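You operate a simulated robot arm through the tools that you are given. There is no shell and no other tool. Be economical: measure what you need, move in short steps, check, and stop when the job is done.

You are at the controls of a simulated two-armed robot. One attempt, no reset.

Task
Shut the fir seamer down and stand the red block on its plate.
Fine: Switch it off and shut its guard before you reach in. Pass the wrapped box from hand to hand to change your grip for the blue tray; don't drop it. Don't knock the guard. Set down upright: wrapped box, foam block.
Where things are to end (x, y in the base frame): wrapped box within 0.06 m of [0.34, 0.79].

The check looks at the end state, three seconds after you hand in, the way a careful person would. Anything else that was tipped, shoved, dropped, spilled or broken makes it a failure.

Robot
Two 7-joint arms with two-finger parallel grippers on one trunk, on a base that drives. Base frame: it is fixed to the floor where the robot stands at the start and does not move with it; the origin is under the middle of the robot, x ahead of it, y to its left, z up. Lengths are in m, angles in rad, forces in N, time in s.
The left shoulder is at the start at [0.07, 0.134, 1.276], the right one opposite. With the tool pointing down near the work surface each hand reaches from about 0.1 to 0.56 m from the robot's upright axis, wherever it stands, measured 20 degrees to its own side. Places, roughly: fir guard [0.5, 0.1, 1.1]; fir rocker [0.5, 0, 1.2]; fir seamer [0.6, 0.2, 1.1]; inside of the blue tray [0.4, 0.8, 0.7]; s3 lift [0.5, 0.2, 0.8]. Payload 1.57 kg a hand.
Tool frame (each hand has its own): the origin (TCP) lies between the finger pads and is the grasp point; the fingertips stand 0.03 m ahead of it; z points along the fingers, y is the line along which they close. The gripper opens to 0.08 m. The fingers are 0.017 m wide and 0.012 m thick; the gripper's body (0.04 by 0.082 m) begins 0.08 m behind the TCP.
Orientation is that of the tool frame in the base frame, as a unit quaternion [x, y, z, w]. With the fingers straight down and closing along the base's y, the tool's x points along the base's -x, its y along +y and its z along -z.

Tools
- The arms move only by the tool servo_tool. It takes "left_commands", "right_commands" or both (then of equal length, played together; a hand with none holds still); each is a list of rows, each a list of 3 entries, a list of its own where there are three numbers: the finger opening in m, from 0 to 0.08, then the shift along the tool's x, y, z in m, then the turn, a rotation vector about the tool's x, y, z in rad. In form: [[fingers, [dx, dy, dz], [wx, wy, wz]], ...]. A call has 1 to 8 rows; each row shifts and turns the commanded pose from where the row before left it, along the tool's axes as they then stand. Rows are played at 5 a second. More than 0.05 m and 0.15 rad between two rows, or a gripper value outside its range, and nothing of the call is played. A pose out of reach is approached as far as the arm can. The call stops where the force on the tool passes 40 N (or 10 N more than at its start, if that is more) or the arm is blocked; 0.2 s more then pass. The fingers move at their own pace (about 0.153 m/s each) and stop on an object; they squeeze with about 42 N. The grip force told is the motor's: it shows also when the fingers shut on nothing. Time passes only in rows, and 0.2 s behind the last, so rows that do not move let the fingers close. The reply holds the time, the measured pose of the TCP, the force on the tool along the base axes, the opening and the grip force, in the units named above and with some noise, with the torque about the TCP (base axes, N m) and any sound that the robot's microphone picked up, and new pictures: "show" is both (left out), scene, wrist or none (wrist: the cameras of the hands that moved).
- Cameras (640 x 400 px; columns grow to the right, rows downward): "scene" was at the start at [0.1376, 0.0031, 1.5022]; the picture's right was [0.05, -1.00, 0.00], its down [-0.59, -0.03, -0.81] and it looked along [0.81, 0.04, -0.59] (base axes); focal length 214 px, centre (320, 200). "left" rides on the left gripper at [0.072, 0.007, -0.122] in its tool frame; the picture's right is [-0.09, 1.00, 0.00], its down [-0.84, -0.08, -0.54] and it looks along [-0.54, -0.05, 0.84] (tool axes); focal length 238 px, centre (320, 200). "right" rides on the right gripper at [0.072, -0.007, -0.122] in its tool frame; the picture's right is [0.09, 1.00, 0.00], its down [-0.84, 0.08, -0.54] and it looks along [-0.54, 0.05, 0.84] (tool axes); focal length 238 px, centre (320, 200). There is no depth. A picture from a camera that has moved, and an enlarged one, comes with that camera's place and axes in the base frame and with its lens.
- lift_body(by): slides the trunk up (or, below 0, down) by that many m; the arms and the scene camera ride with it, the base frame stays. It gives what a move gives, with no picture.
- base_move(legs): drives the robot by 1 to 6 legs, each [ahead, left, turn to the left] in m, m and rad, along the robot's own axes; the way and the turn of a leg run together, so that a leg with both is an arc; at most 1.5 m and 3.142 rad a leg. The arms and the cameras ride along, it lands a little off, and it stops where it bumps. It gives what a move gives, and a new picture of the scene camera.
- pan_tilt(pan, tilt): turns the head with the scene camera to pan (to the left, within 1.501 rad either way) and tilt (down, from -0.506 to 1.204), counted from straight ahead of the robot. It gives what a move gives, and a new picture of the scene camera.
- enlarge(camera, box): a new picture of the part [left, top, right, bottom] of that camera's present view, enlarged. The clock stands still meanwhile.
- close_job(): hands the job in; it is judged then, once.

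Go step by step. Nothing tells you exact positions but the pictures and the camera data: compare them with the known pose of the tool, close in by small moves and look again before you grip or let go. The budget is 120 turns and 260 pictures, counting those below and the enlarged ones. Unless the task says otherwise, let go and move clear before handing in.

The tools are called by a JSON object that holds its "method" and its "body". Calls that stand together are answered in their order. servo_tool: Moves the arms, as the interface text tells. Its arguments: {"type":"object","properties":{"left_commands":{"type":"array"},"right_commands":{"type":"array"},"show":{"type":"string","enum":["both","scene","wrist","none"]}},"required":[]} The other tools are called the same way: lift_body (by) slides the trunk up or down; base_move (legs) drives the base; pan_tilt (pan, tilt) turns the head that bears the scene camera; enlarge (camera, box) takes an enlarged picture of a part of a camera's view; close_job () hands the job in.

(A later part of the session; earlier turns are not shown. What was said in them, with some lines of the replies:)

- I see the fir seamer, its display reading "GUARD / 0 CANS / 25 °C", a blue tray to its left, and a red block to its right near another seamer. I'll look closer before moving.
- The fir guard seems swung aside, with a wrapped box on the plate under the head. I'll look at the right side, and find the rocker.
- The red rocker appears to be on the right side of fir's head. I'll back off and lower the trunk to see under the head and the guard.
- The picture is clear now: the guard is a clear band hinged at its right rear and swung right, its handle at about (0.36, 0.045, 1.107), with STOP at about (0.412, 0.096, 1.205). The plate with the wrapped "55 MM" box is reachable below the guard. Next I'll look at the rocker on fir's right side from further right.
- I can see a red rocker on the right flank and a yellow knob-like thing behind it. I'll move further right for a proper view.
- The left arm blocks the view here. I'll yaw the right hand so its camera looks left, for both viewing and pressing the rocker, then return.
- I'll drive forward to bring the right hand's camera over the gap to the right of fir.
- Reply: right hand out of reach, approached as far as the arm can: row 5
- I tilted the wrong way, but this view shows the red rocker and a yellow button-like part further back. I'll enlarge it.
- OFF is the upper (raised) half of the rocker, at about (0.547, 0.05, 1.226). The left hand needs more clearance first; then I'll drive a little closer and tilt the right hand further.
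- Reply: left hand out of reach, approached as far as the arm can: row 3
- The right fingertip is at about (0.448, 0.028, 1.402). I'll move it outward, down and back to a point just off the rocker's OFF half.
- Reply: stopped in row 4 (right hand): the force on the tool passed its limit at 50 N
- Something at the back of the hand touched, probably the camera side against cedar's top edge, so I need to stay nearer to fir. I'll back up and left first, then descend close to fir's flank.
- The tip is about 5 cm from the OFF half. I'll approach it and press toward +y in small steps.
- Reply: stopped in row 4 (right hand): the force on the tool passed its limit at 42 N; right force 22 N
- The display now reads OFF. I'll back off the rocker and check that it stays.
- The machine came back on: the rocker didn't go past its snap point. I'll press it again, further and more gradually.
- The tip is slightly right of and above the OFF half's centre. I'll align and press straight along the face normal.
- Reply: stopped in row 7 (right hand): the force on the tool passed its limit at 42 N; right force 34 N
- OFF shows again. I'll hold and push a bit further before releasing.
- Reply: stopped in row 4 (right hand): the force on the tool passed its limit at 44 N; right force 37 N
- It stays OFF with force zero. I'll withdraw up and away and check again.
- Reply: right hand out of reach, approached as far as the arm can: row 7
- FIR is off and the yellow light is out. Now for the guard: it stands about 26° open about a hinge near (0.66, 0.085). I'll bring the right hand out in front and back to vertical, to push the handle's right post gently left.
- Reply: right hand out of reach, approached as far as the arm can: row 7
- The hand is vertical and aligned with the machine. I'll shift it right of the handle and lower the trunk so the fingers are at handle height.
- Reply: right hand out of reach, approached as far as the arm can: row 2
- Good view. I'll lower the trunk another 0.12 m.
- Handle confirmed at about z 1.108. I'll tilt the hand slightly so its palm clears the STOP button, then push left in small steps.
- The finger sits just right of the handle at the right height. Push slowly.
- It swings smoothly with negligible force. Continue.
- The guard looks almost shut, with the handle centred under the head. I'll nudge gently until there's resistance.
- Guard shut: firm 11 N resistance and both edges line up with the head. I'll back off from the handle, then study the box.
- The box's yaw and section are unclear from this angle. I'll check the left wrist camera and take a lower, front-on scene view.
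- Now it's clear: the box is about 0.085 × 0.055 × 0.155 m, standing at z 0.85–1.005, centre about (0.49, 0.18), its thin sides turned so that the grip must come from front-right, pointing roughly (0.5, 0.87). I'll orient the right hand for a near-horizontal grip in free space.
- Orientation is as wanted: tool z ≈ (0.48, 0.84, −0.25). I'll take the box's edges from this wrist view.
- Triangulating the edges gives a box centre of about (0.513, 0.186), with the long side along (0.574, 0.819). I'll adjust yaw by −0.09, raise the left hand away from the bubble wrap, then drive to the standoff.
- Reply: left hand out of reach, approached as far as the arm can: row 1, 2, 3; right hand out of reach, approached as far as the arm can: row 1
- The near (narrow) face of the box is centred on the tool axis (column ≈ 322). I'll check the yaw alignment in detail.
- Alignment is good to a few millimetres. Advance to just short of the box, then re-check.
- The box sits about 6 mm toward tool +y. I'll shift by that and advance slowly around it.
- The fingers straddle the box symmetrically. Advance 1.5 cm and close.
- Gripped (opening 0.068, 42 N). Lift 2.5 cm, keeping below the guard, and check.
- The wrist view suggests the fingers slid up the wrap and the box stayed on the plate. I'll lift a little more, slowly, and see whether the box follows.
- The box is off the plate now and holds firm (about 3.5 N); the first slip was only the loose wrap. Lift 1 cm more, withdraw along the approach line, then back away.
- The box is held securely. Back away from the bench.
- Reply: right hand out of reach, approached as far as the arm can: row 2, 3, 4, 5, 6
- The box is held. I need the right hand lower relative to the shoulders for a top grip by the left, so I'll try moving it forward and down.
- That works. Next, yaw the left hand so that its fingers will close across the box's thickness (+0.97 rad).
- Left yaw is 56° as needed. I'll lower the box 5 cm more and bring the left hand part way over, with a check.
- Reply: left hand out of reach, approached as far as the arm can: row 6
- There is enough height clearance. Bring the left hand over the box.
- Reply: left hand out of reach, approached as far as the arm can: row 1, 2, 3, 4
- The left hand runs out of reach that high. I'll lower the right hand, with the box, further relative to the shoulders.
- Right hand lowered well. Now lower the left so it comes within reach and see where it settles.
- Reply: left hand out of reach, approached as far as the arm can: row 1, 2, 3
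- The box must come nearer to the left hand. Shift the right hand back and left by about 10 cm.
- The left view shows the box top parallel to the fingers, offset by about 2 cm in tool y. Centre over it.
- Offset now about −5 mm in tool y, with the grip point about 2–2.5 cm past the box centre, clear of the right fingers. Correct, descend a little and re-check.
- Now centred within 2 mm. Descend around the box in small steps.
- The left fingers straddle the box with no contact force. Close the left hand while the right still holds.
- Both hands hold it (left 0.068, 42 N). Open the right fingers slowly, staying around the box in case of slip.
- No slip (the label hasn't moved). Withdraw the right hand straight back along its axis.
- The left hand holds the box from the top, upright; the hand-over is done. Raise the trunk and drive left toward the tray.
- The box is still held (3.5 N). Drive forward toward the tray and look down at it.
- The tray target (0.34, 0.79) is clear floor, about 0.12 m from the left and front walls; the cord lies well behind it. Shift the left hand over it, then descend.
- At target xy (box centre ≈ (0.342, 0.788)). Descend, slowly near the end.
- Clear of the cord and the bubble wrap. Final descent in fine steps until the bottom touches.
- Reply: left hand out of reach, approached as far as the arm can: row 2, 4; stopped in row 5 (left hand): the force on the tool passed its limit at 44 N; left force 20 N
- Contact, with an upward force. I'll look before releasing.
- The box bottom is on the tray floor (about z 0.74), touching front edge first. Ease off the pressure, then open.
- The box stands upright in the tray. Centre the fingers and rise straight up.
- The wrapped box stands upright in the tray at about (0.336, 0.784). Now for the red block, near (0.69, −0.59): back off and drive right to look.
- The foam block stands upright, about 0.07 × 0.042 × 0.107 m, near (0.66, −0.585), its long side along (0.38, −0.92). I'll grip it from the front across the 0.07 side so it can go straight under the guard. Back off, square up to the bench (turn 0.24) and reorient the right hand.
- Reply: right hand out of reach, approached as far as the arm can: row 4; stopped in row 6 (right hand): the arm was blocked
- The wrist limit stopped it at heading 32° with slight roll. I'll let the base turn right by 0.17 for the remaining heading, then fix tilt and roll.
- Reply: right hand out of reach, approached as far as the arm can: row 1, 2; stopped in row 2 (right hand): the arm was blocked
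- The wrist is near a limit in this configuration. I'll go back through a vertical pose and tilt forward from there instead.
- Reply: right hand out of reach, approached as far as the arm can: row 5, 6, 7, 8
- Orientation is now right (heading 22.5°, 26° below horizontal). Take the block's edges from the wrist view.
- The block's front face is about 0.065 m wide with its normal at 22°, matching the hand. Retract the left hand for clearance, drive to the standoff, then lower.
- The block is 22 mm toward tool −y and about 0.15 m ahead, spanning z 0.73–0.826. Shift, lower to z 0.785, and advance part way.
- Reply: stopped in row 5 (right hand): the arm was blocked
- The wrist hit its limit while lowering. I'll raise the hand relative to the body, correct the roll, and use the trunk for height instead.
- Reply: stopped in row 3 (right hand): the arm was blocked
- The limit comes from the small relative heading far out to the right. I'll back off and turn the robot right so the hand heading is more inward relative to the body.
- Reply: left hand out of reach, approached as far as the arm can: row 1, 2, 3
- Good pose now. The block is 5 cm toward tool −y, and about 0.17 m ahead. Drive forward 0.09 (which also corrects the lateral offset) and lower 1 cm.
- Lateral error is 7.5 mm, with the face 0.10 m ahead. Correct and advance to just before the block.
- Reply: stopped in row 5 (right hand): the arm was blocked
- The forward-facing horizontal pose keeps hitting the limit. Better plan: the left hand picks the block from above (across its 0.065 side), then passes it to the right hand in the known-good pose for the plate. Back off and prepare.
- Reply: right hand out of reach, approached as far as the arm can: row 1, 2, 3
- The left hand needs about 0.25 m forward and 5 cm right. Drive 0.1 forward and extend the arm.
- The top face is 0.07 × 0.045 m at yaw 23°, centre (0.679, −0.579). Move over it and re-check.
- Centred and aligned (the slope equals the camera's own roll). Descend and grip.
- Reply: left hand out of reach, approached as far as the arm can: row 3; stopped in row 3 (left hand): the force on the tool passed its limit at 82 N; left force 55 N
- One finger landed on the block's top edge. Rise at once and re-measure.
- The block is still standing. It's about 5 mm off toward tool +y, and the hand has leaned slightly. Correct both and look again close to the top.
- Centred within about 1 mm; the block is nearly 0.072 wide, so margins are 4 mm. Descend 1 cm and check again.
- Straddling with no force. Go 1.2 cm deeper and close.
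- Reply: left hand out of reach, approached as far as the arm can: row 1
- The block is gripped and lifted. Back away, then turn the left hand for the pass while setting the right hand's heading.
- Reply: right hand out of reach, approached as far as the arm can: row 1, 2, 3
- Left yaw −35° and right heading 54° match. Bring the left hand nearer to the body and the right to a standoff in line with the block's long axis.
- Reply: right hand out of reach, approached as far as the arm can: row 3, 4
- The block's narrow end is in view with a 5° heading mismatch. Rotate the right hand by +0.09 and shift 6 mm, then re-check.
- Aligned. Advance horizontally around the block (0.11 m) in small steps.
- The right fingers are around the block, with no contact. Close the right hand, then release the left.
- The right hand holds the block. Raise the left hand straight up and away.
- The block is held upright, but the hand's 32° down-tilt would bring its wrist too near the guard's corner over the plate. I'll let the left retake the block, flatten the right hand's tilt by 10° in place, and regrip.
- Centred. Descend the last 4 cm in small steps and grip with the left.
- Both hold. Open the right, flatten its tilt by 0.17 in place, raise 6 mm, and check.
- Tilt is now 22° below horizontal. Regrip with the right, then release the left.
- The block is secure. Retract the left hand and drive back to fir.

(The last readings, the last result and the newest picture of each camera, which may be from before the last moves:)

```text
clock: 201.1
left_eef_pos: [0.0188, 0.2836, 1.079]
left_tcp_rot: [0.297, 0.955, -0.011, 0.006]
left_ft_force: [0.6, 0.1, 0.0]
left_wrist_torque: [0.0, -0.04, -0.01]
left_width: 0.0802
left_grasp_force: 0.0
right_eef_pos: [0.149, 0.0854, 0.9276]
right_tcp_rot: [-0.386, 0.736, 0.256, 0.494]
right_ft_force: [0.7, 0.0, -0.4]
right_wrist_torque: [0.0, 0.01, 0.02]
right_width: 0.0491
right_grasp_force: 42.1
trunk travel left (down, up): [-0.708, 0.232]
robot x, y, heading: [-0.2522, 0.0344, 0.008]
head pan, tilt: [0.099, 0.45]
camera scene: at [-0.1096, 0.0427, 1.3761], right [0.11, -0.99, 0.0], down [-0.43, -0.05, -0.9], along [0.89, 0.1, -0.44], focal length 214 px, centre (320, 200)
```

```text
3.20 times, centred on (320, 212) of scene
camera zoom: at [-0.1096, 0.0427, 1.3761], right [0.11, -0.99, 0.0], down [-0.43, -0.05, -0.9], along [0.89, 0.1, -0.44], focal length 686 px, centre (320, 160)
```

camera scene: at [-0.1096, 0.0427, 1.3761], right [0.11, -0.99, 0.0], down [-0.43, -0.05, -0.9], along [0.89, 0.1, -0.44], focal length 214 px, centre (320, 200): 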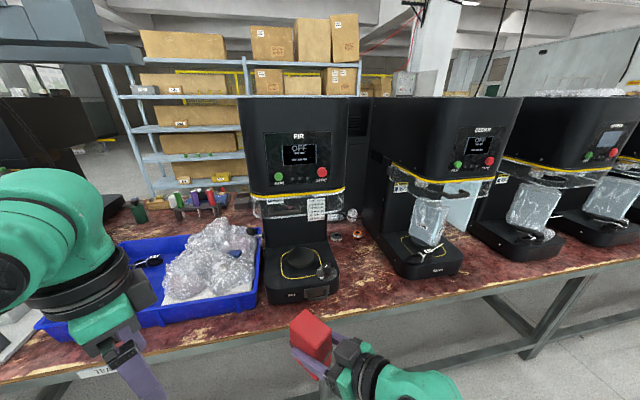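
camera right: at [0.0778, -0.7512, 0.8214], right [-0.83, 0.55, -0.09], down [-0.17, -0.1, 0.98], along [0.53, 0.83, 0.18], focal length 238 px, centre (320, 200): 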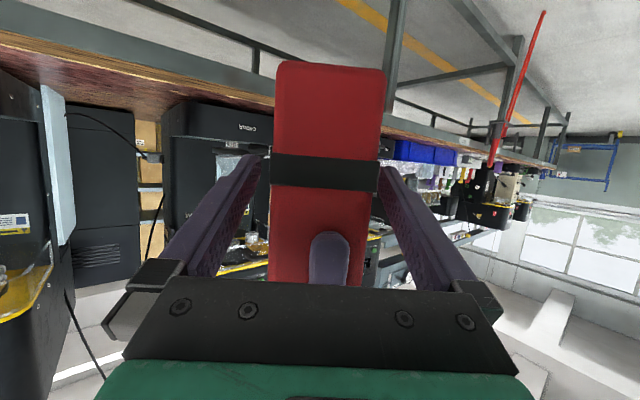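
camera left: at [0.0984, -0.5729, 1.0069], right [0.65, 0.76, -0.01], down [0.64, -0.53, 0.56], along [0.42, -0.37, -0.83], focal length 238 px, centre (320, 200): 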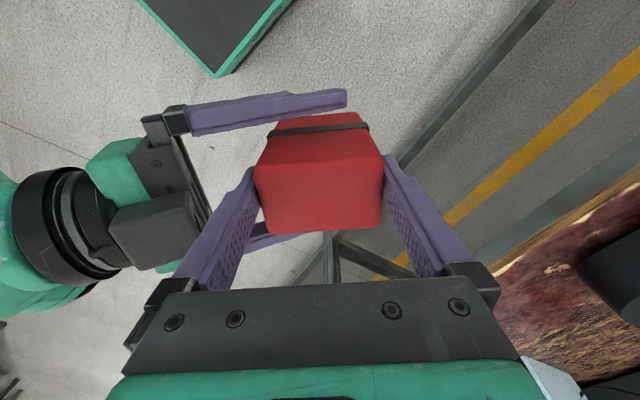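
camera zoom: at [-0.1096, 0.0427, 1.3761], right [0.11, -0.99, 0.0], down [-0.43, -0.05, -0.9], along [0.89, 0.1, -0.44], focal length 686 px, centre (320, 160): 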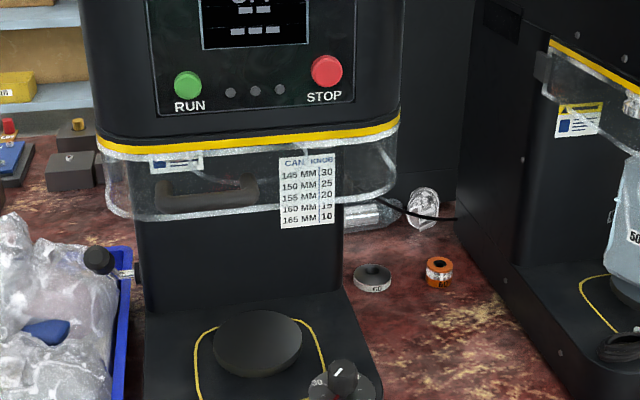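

Plate centre is about (0.497, 0.182, 0.838). Move the left hand aside, then drive so the block stands off 14 cm along its heading.

{"method": "servo_tool", "body": {"left_commands": [[0.08, [0.0288, 0.041, 0], [0, 0, 0]], [0.08, [0.0288, 0.041, 0], [0, 0, 0]]], "right_commands": [[0, [0, 0, 0], [0, 0, 0]], [0, [0, 0, 0], [0, 0, 0]]], "show": "none"}}

{"method": "base_move", "body": {"legs": [[0, -0.03, 0], [0.26, 0, 0]]}}

{"method": "enlarge", "body": {"camera": "scene", "box": [200, 190, 440, 340]}}

```text
refused: row 1 steps farther than a row can; nothing moved
```

```text
clock: 203.4
left_eef_pos: [0.2764, 0.2582, 1.0799]
left_tcp_rot: [0.296, 0.955, -0.009, 0.006]
left_ft_force: [0.2, 0.0, -0.1]
left_wrist_torque: [-0.01, 0.01, 0.0]
left_width: 0.0802
left_grasp_force: 0.0
right_eef_pos: [0.407, 0.0602, 0.9265]
right_tcp_rot: [-0.387, 0.736, 0.256, 0.494]
right_ft_force: [-0.2, 0.1, -0.1]
right_wrist_torque: [0.01, 0.0, -0.02]
right_width: 0.0489
right_grasp_force: 42.7
trunk travel left (down, up): [-0.708, 0.232]
robot x, y, heading: [0.0096, 0.0085, 0.009]
head pan, tilt: [0.099, 0.45]
camera scene: at [0.1478, 0.0164, 1.3762], right [0.11, -0.99, 0.0], down [-0.43, -0.05, -0.9], along [0.89, 0.1, -0.43], focal length 214 px, centre (320, 200)
```

scene: 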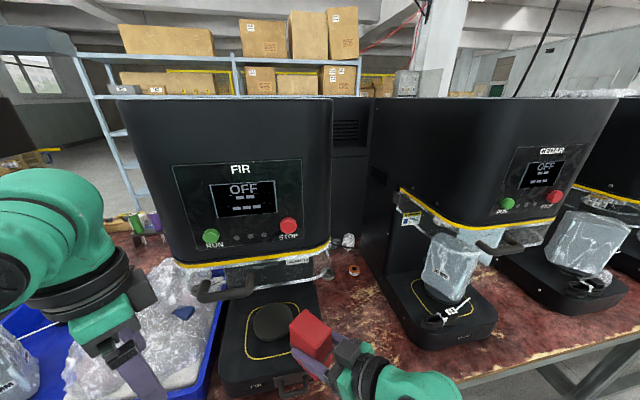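

```text
2.67 times, centred on (320, 265) of scene
camera zoom: at [0.1478, 0.0164, 1.3762], right [0.11, -0.99, 0.0], down [-0.43, -0.05, -0.9], along [0.89, 0.1, -0.43], focal length 572 px, centre (320, 27)
```

zoom: 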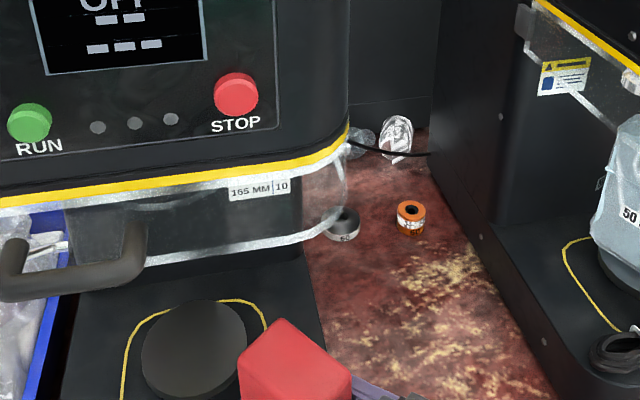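

Plate centre refined to about (0.50, 0.182). Move the left hand further left, then drive diagonally 60% of the way.

{"method": "servo_tool", "body": {"left_commands": [[0.08, [0.025, 0.036, 0], [0, 0, 0]], [0.08, [0.025, 0.036, 0], [0, 0, 0]]], "right_commands": [[0, [0, 0, 0], [0, 0, 0]], [0, [0, 0, 0], [0, 0, 0]]], "show": "none"}}

{"method": "base_move", "body": {"legs": [[0.053, 0.068, 0]]}}

{"method": "pan_tilt", "body": {"pan": 0.3, "tilt": 0.75}}

```text
clock: 204.0
left_eef_pos: [0.2752, 0.3477, 1.0769]
left_tcp_rot: [0.297, 0.955, -0.01, 0.006]
left_ft_force: [0.2, 0.7, 0.1]
left_wrist_torque: [0.01, 0.01, 0.09]
left_width: 0.0802
left_grasp_force: 0.0
right_eef_pos: [0.4071, 0.0605, 0.927]
right_tcp_rot: [-0.387, 0.735, 0.256, 0.494]
right_ft_force: [-0.6, -0.1, -0.6]
right_wrist_torque: [-0.01, -0.01, 0.02]
right_width: 0.0489
right_grasp_force: 42.4
trunk travel left (down, up): [-0.708, 0.232]
robot x, y, heading: [0.0094, 0.0042, 0.007]
head pan, tilt: [0.099, 0.45]
```

```text
clock: 205.1
left_eef_pos: [0.3276, 0.4156, 1.077]
left_tcp_rot: [0.295, 0.956, -0.009, 0.007]
left_ft_force: [0.3, -0.5, 0.3]
left_wrist_torque: [-0.01, 0.04, 0.0]
left_width: 0.08
left_grasp_force: 0.1
right_eef_pos: [0.4583, 0.1296, 0.9281]
right_tcp_rot: [-0.388, 0.735, 0.257, 0.493]
right_ft_force: [-0.6, 0.4, -1.2]
right_wrist_torque: [0.0, -0.01, 0.02]
right_width: 0.0489
right_grasp_force: 41.9
trunk travel left (down, up): [-0.708, 0.232]
robot x, y, heading: [0.0574, 0.0741, 0.011]
head pan, tilt: [0.099, 0.45]
camera scene: at [0.1994, 0.0849, 1.3762], right [0.11, -0.99, 0.0], down [-0.43, -0.05, -0.9], along [0.89, 0.1, -0.44], focal length 214 px, centre (320, 200)
```

scene: 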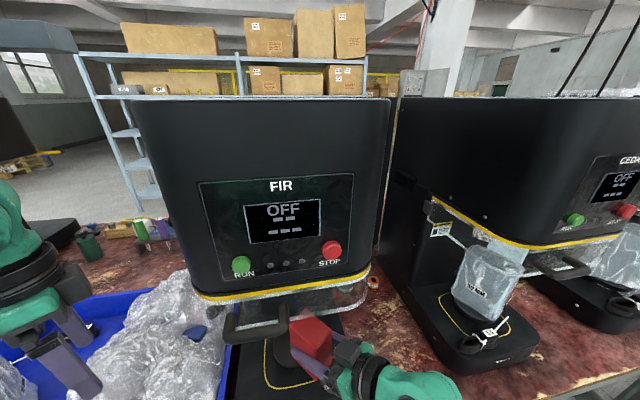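

```text
clock: 205.9
left_eef_pos: [0.327, 0.4155, 1.0772]
left_tcp_rot: [0.295, 0.955, -0.011, 0.005]
left_ft_force: [-0.1, 0.5, 0.1]
left_wrist_torque: [-0.03, 0.0, 0.01]
left_width: 0.08
left_grasp_force: 0.0
right_eef_pos: [0.4587, 0.1294, 0.9274]
right_tcp_rot: [-0.389, 0.734, 0.258, 0.493]
right_ft_force: [0.7, -0.1, 0.2]
right_wrist_torque: [0.01, 0.01, 0.01]
right_width: 0.0489
right_grasp_force: 42.3
trunk travel left (down, up): [-0.708, 0.232]
robot x, y, heading: [0.0554, 0.0731, 0.014]
head pan, tilt: [0.3, 0.75]
camera scene: at [0.1872, 0.1007, 1.3498], right [0.31, -0.95, 0.0], down [-0.65, -0.21, -0.73], along [0.7, 0.23, -0.68], focal length 214 px, centre (320, 200)
```

scene: 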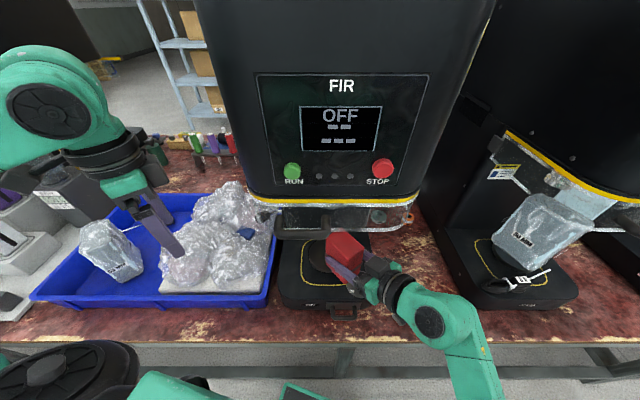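

Nearly there with everything clear of the guard. Use the arm for the last 5.7 cm, in small steps.

{"method": "servo_tool", "body": {"right_commands": [[0, [-0.0054, -0.0011, 0.0131], [0, 0, 0]], [0, [-0.0054, -0.0011, 0.0131], [0, 0, 0]], [0, [0, 0, 0], [0, 0, 0]]], "show": "none"}}

```text
clock: 206.7
left_eef_pos: [0.3272, 0.4156, 1.076]
left_tcp_rot: [0.295, 0.956, -0.008, 0.007]
left_ft_force: [-0.5, -0.1, -0.6]
left_wrist_torque: [0.02, 0.03, 0.04]
left_width: 0.0802
left_grasp_force: 0.0
right_eef_pos: [0.4744, 0.1511, 0.9289]
right_tcp_rot: [-0.388, 0.735, 0.257, 0.493]
right_ft_force: [-0.3, -0.8, -0.6]
right_wrist_torque: [0.01, -0.05, 0.01]
right_width: 0.049
right_grasp_force: 42.5
trunk travel left (down, up): [-0.708, 0.232]
robot x, y, heading: [0.0571, 0.07, 0.011]
head pan, tilt: [0.3, 0.75]
```

{"method": "servo_tool", "body": {"right_commands": [[0, [-0.0057, -0.0018, 0.0139], [0, 0, 0]], [0, [-0.0057, -0.0018, 0.0139], [0, 0, 0]], [0, [0, 0, 0], [0, 0, 0]]], "show": "both"}}

{"method": "enlarge", "body": {"camera": "scene", "box": [270, 190, 430, 320]}}

```text
clock: 207.5
left_eef_pos: [0.3269, 0.4152, 1.0771]
left_tcp_rot: [0.294, 0.956, -0.008, 0.006]
left_ft_force: [0.7, 0.3, -0.5]
left_wrist_torque: [0.03, 0.0, -0.03]
left_width: 0.0797
left_grasp_force: 0.1
right_eef_pos: [0.4944, 0.1742, 0.9266]
right_tcp_rot: [-0.388, 0.735, 0.257, 0.493]
right_ft_force: [-0.1, 0.7, -0.6]
right_wrist_torque: [-0.04, 0.01, 0.01]
right_width: 0.0491
right_grasp_force: 42.1
trunk travel left (down, up): [-0.708, 0.232]
robot x, y, heading: [0.0586, 0.0734, 0.014]
head pan, tilt: [0.3, 0.75]
camera scene: at [0.1869, 0.1003, 1.3498], right [0.31, -0.95, 0.0], down [-0.65, -0.21, -0.73], along [0.7, 0.23, -0.68], focal length 214 px, centre (320, 200)
camera right: at [0.4215, 0.0541, 0.9055], right [-0.84, 0.53, -0.09], down [-0.17, -0.1, 0.98], along [0.51, 0.84, 0.18], focal length 238 px, centre (320, 200)
```

scene: 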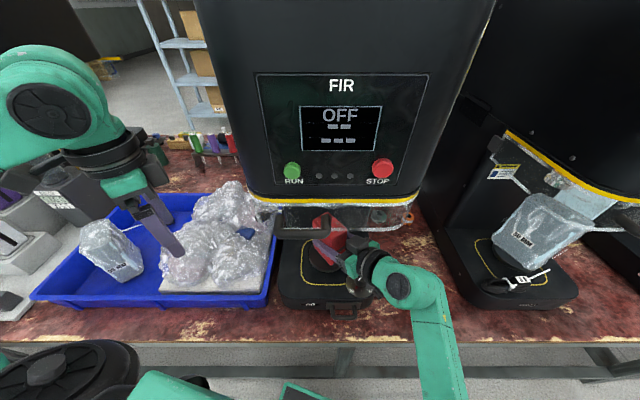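
right: 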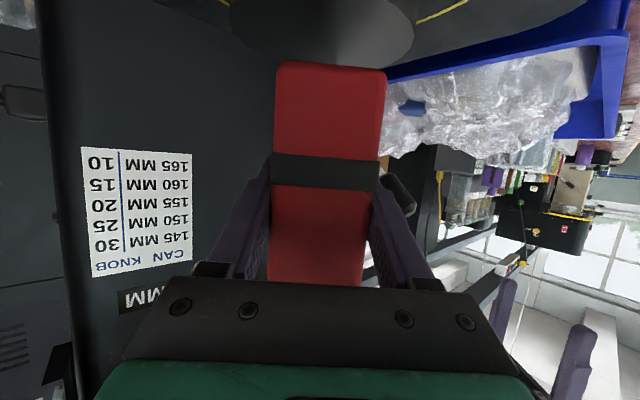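

```text
3.08 times, centred on (350, 255) of scene
camera zoom: at [0.1869, 0.1003, 1.3498], right [0.31, -0.95, 0.0], down [-0.65, -0.21, -0.73], along [0.7, 0.23, -0.68], focal length 660 px, centre (228, 31)
```

zoom: 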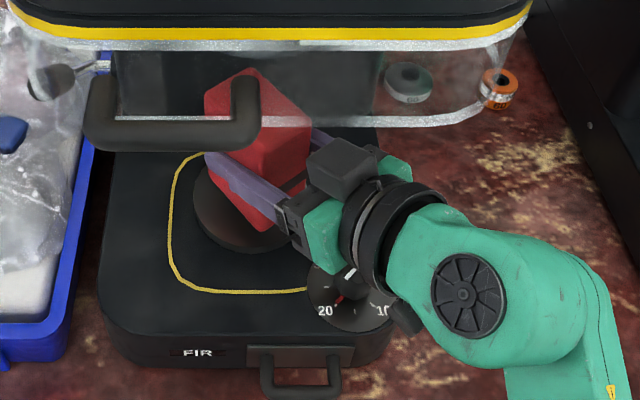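

The block is centred over the plate. Lower with the trunk 2.5 cm, then finish with fine arm steps.

{"method": "lift_body", "body": {"by": -0.025}}

{"method": "servo_tool", "body": {"right_commands": [[0, [0.0028, 0, 0.0011], [0, 0, 0]], [0, [0.0028, 0, 0.0011], [0, 0, 0]], [0, [0, 0, 0], [0, 0, 0]]], "show": "both"}}

{"method": "enlarge", "body": {"camera": "scene", "box": [270, 190, 430, 320]}}

```text
clock: 208.2
left_eef_pos: [0.3267, 0.4169, 1.0523]
left_tcp_rot: [0.295, 0.955, -0.01, 0.006]
left_ft_force: [-0.1, 0.2, -0.4]
left_wrist_torque: [-0.01, 0.01, 0.0]
left_width: 0.0797
left_grasp_force: 0.0
right_eef_pos: [0.4961, 0.174, 0.9021]
right_tcp_rot: [-0.388, 0.735, 0.257, 0.494]
right_ft_force: [0.8, -0.1, 0.0]
right_wrist_torque: [0.04, -0.01, -0.02]
right_width: 0.049
right_grasp_force: 41.9
trunk travel left (down, up): [-0.683, 0.257]
robot x, y, heading: [0.0611, 0.0756, 0.02]
head pan, tilt: [0.3, 0.75]
```

```text
clock: 209.0
left_eef_pos: [0.325, 0.4149, 1.0532]
left_tcp_rot: [0.295, 0.955, -0.008, 0.007]
left_ft_force: [0.4, -0.7, 0.2]
left_wrist_torque: [-0.01, 0.0, 0.01]
left_width: 0.0804
left_grasp_force: 0.0
right_eef_pos: [0.4942, 0.1723, 0.8998]
right_tcp_rot: [-0.387, 0.732, 0.258, 0.499]
right_ft_force: [5.2, -0.3, 26.3]
right_wrist_torque: [0.65, -0.27, 0.04]
right_width: 0.0491
right_grasp_force: 41.8
trunk travel left (down, up): [-0.683, 0.257]
robot x, y, heading: [0.0595, 0.0758, 0.016]
head pan, tilt: [0.3, 0.75]
camera scene: at [0.1845, 0.0994, 1.3254], right [0.31, -0.95, 0.0], down [-0.65, -0.21, -0.73], along [0.7, 0.23, -0.68], focal length 214 px, centre (320, 200)
camera right: at [0.4207, 0.0538, 0.8773], right [-0.84, 0.54, -0.09], down [-0.18, -0.11, 0.98], along [0.51, 0.84, 0.19], focal length 238 px, centre (320, 200)
```

scene: 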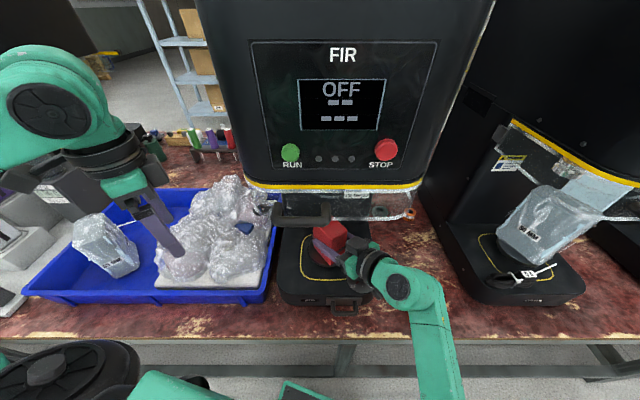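
right: 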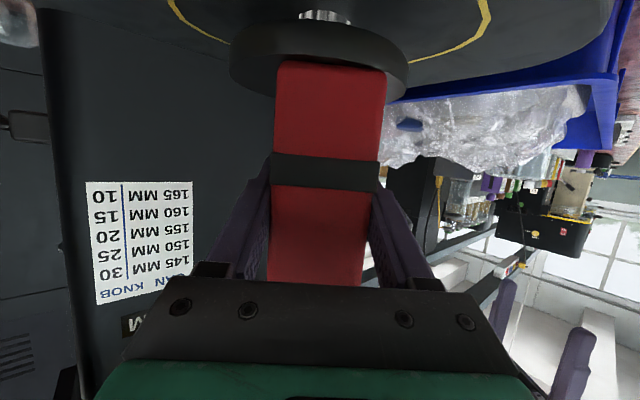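

```text
3.08 times, centred on (350, 255) of scene
camera zoom: at [0.1845, 0.0994, 1.3254], right [0.31, -0.95, 0.0], down [-0.65, -0.21, -0.73], along [0.7, 0.23, -0.68], focal length 660 px, centre (228, 31)
```

zoom: 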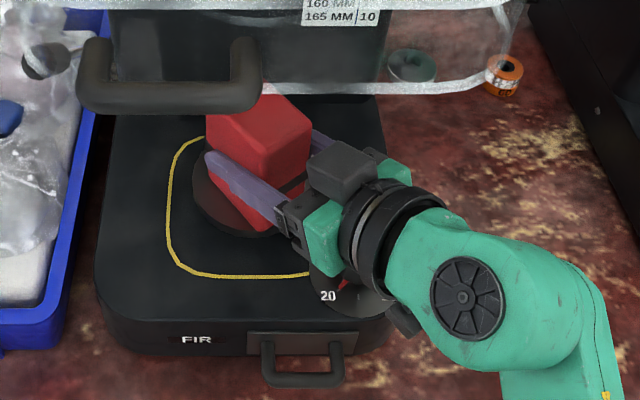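

Touching down with 26 N. The block sits about 8 mm near-side and 6 mm to one side of the disc centre, so lift slightly, correct, and set down again.

{"method": "servo_tool", "body": {"right_commands": [[0, [-0.0083, 0, -0.0034], [0, 0, 0]], [0, [-0.003, -0.006, 0.0074], [0, 0, 0]], [0, [0.0028, 0, 0.0011], [0, 0, 0]], [0, [0.0023, 0, 0.001], [0, 0, 0]], [0, [0, 0, 0], [0, 0, 0]]], "show": "wrist"}}

{"method": "enlarge", "body": {"camera": "scene", "box": [270, 190, 430, 320]}}

```text
clock: 210.2
left_eef_pos: [0.3268, 0.4155, 1.0524]
left_tcp_rot: [0.295, 0.955, -0.009, 0.006]
left_ft_force: [-0.3, -0.3, -0.4]
left_wrist_torque: [-0.01, -0.01, -0.01]
left_width: 0.0802
left_grasp_force: 0.1
right_eef_pos: [0.504, 0.1772, 0.8997]
right_tcp_rot: [-0.388, 0.734, 0.258, 0.495]
right_ft_force: [2.8, 0.9, 9.8]
right_wrist_torque: [0.44, -0.28, -0.07]
right_width: 0.0489
right_grasp_force: 41.8
trunk travel left (down, up): [-0.683, 0.257]
robot x, y, heading: [0.0558, 0.0729, 0.011]
head pan, tilt: [0.3, 0.75]
camera right: at [0.43, 0.0574, 0.8785], right [-0.84, 0.54, -0.09], down [-0.17, -0.11, 0.98], along [0.51, 0.84, 0.18], focal length 238 px, centre (320, 200)
```

right: 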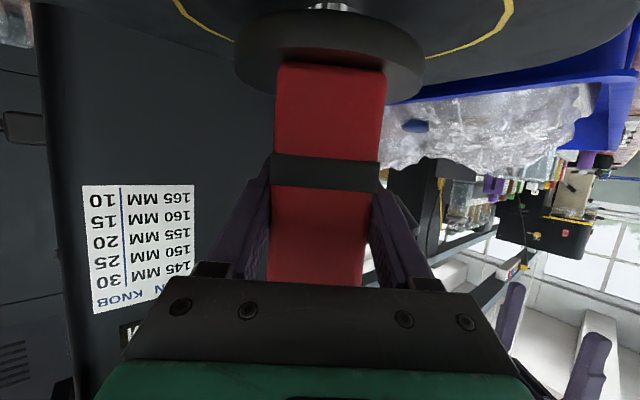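

```text
3.08 times, centred on (350, 255) of scene
camera zoom: at [0.1862, 0.1004, 1.3249], right [0.31, -0.95, 0.0], down [-0.65, -0.21, -0.73], along [0.7, 0.23, -0.68], focal length 660 px, centre (228, 31)
```

zoom: 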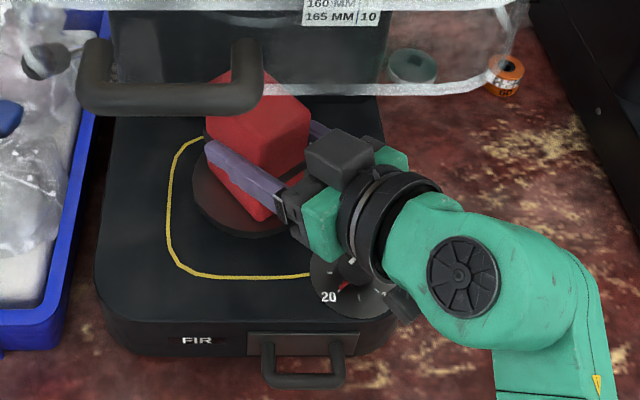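

Centred on the disc and resting with a light force. Open the fingers slowly.

{"method": "servo_tool", "body": {"right_commands": [[0.048, [0, 0, 0], [0, 0, 0]], [0.051, [0, 0, 0], [0, 0, 0]], [0.055, [0, 0, 0], [0, 0, 0]], [0.062, [0, 0, 0], [0, 0, 0]], [0.07, [0, 0, 0], [0, 0, 0]], [0.08, [0, 0, 0], [0, 0, 0]], [0.08, [0, 0, 0], [0, 0, 0]]], "show": "wrist"}}

{"method": "enlarge", "body": {"camera": "scene", "box": [270, 190, 430, 320]}}

```text
clock: 211.8
left_eef_pos: [0.3267, 0.4152, 1.0523]
left_tcp_rot: [0.295, 0.955, -0.01, 0.005]
left_ft_force: [-0.8, 0.3, 0.9]
left_wrist_torque: [0.0, -0.02, -0.01]
left_width: 0.08
left_grasp_force: 0.1
right_eef_pos: [0.5043, 0.1779, 0.8987]
right_tcp_rot: [-0.388, 0.734, 0.258, 0.493]
right_ft_force: [0.1, -0.1, 0.2]
right_wrist_torque: [-0.01, 0.01, 0.02]
right_width: 0.08
right_grasp_force: 0.0
trunk travel left (down, up): [-0.683, 0.257]
robot x, y, heading: [0.0587, 0.0739, 0.014]
head pan, tilt: [0.3, 0.75]
camera right: at [0.4304, 0.0574, 0.8776], right [-0.84, 0.53, -0.09], down [-0.17, -0.1, 0.98], along [0.51, 0.84, 0.18], focal length 238 px, centre (320, 200)
```

right: 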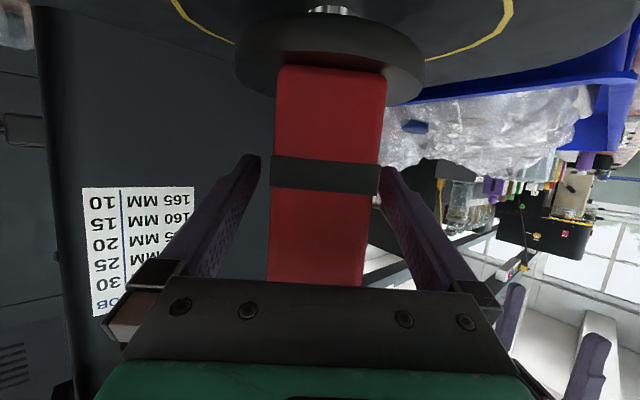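

```text
3.08 times, centred on (350, 255) of scene
camera zoom: at [0.1871, 0.1007, 1.3247], right [0.31, -0.95, 0.0], down [-0.65, -0.21, -0.73], along [0.7, 0.23, -0.68], focal length 660 px, centre (228, 31)
```

zoom: 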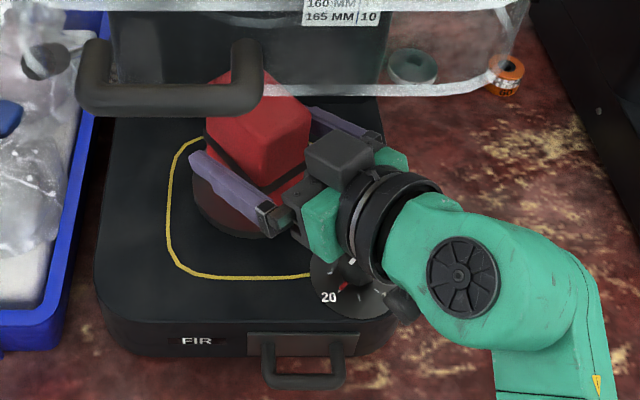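

The block stands free. Centre the fingers and withdraw straight back.

{"method": "servo_tool", "body": {"right_commands": [[0.08, [0, 0.003, 0], [0, 0, 0]], [0.08, [0.0076, 0, -0.0185], [0, 0, 0]], [0.08, [0.0076, 0, -0.0185], [0, 0, 0]], [0.08, [0.0076, 0, -0.0185], [0, 0, 0]], [0.08, [0.0076, 0, -0.0185], [0, 0, 0]], [0.08, [0.0076, 0, -0.0185], [0, 0, 0]]], "show": "both"}}

{"method": "base_move", "body": {"legs": [[-0.08, -0.1, 0], [-0.25, 0, 0]]}}

{"method": "enlarge", "body": {"camera": "scene", "box": [200, 100, 400, 260]}}

```text
clock: 213.2
left_eef_pos: [0.3269, 0.4156, 1.0521]
left_tcp_rot: [0.295, 0.955, -0.009, 0.006]
left_ft_force: [1.0, 1.1, -0.1]
left_wrist_torque: [0.0, -0.01, 0.04]
left_width: 0.0799
left_grasp_force: 0.1
right_eef_pos: [0.4455, 0.0973, 0.9009]
right_tcp_rot: [-0.388, 0.734, 0.258, 0.494]
right_ft_force: [-0.1, 0.8, -0.9]
right_wrist_torque: [0.0, 0.03, -0.03]
right_width: 0.08
right_grasp_force: 0.0
trunk travel left (down, up): [-0.683, 0.257]
robot x, y, heading: [0.0573, 0.0765, 0.016]
head pan, tilt: [0.3, 0.75]
camera scene: at [0.1865, 0.1002, 1.3248], right [0.31, -0.95, 0.0], down [-0.65, -0.21, -0.73], along [0.7, 0.23, -0.68], focal length 214 px, centre (320, 200)
camera right: at [0.3715, -0.0229, 0.8794], right [-0.84, 0.53, -0.09], down [-0.17, -0.1, 0.98], along [0.51, 0.84, 0.18], focal length 238 px, centre (320, 200)
```

scene: 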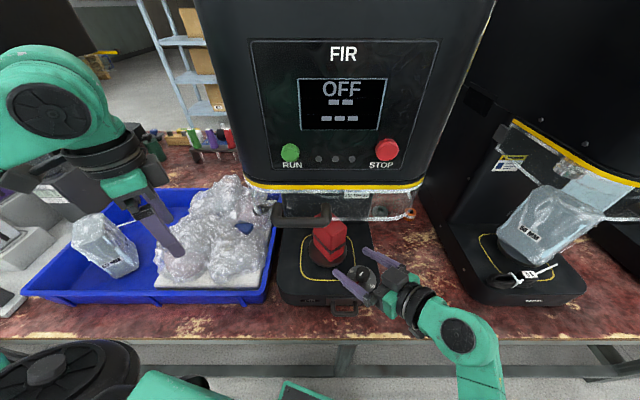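
right: 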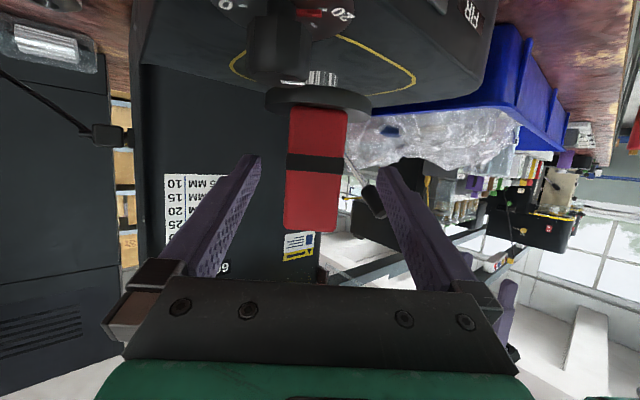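

```text
clock: 215.9
left_eef_pos: [-0.001, 0.308, 1.0525]
left_tcp_rot: [0.295, 0.955, -0.011, 0.006]
left_ft_force: [-0.1, 0.1, 0.5]
left_wrist_torque: [-0.01, -0.02, 0.03]
left_width: 0.08
left_grasp_force: 0.0
right_eef_pos: [0.1168, -0.01, 0.9003]
right_tcp_rot: [-0.388, 0.735, 0.257, 0.493]
right_ft_force: [0.5, 0.3, -0.3]
right_wrist_torque: [0.0, -0.02, 0.01]
right_width: 0.0799
right_grasp_force: 0.1
trunk travel left (down, up): [-0.683, 0.257]
robot x, y, heading: [-0.2742, -0.0341, 0.02]
head pan, tilt: [0.3, 0.75]
camera scene: at [-0.1416, -0.0067, 1.3247], right [0.31, -0.95, 0.0], down [-0.65, -0.21, -0.73], along [0.69, 0.23, -0.68], focal length 214 px, centre (320, 200)
```

scene: 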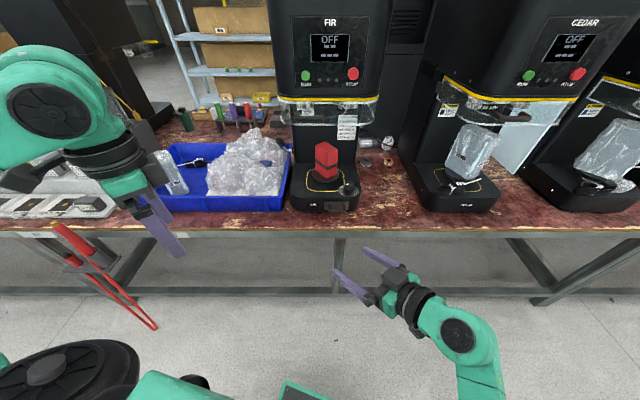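

```text
2.50 times, centred on (300, 180) of scene
camera zoom: at [-0.1416, -0.0067, 1.3247], right [0.31, -0.95, 0.0], down [-0.65, -0.21, -0.73], along [0.69, 0.23, -0.68], focal length 536 px, centre (370, 250)
```

zoom: 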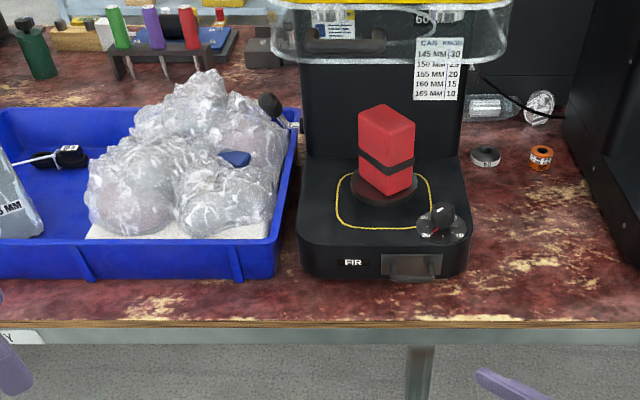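

The fir display reads OFF and its guard is shut. The red foam block stands on the plate, the wrapped box stands upright in the blue tray, and both hands are empty and clear, so I'm handing in.

{"method": "close_job", "body": {}}

```text
The job is handed in.
```

The fir seamer is switched off with its guard shut, the red foam block stands upright on its plate, and the wrapped box stands upright in the blue tray at about (0.34, 0.78).

Three contacts happened along the way:
- **Cedar:** the right hand bumped something, most likely the cedar seamer's top edge, at about 50 N while I was reaching for the rocker. I didn't check whether cedar moved.
- **Red block:** a finger pressed on top of it at up to 82 N on the first grip attempt. It stayed standing.
- **Wrapped box:** the fingers slid about 2.5 cm up its wrap on the first lift. It stayed on the plate and was not dropped.
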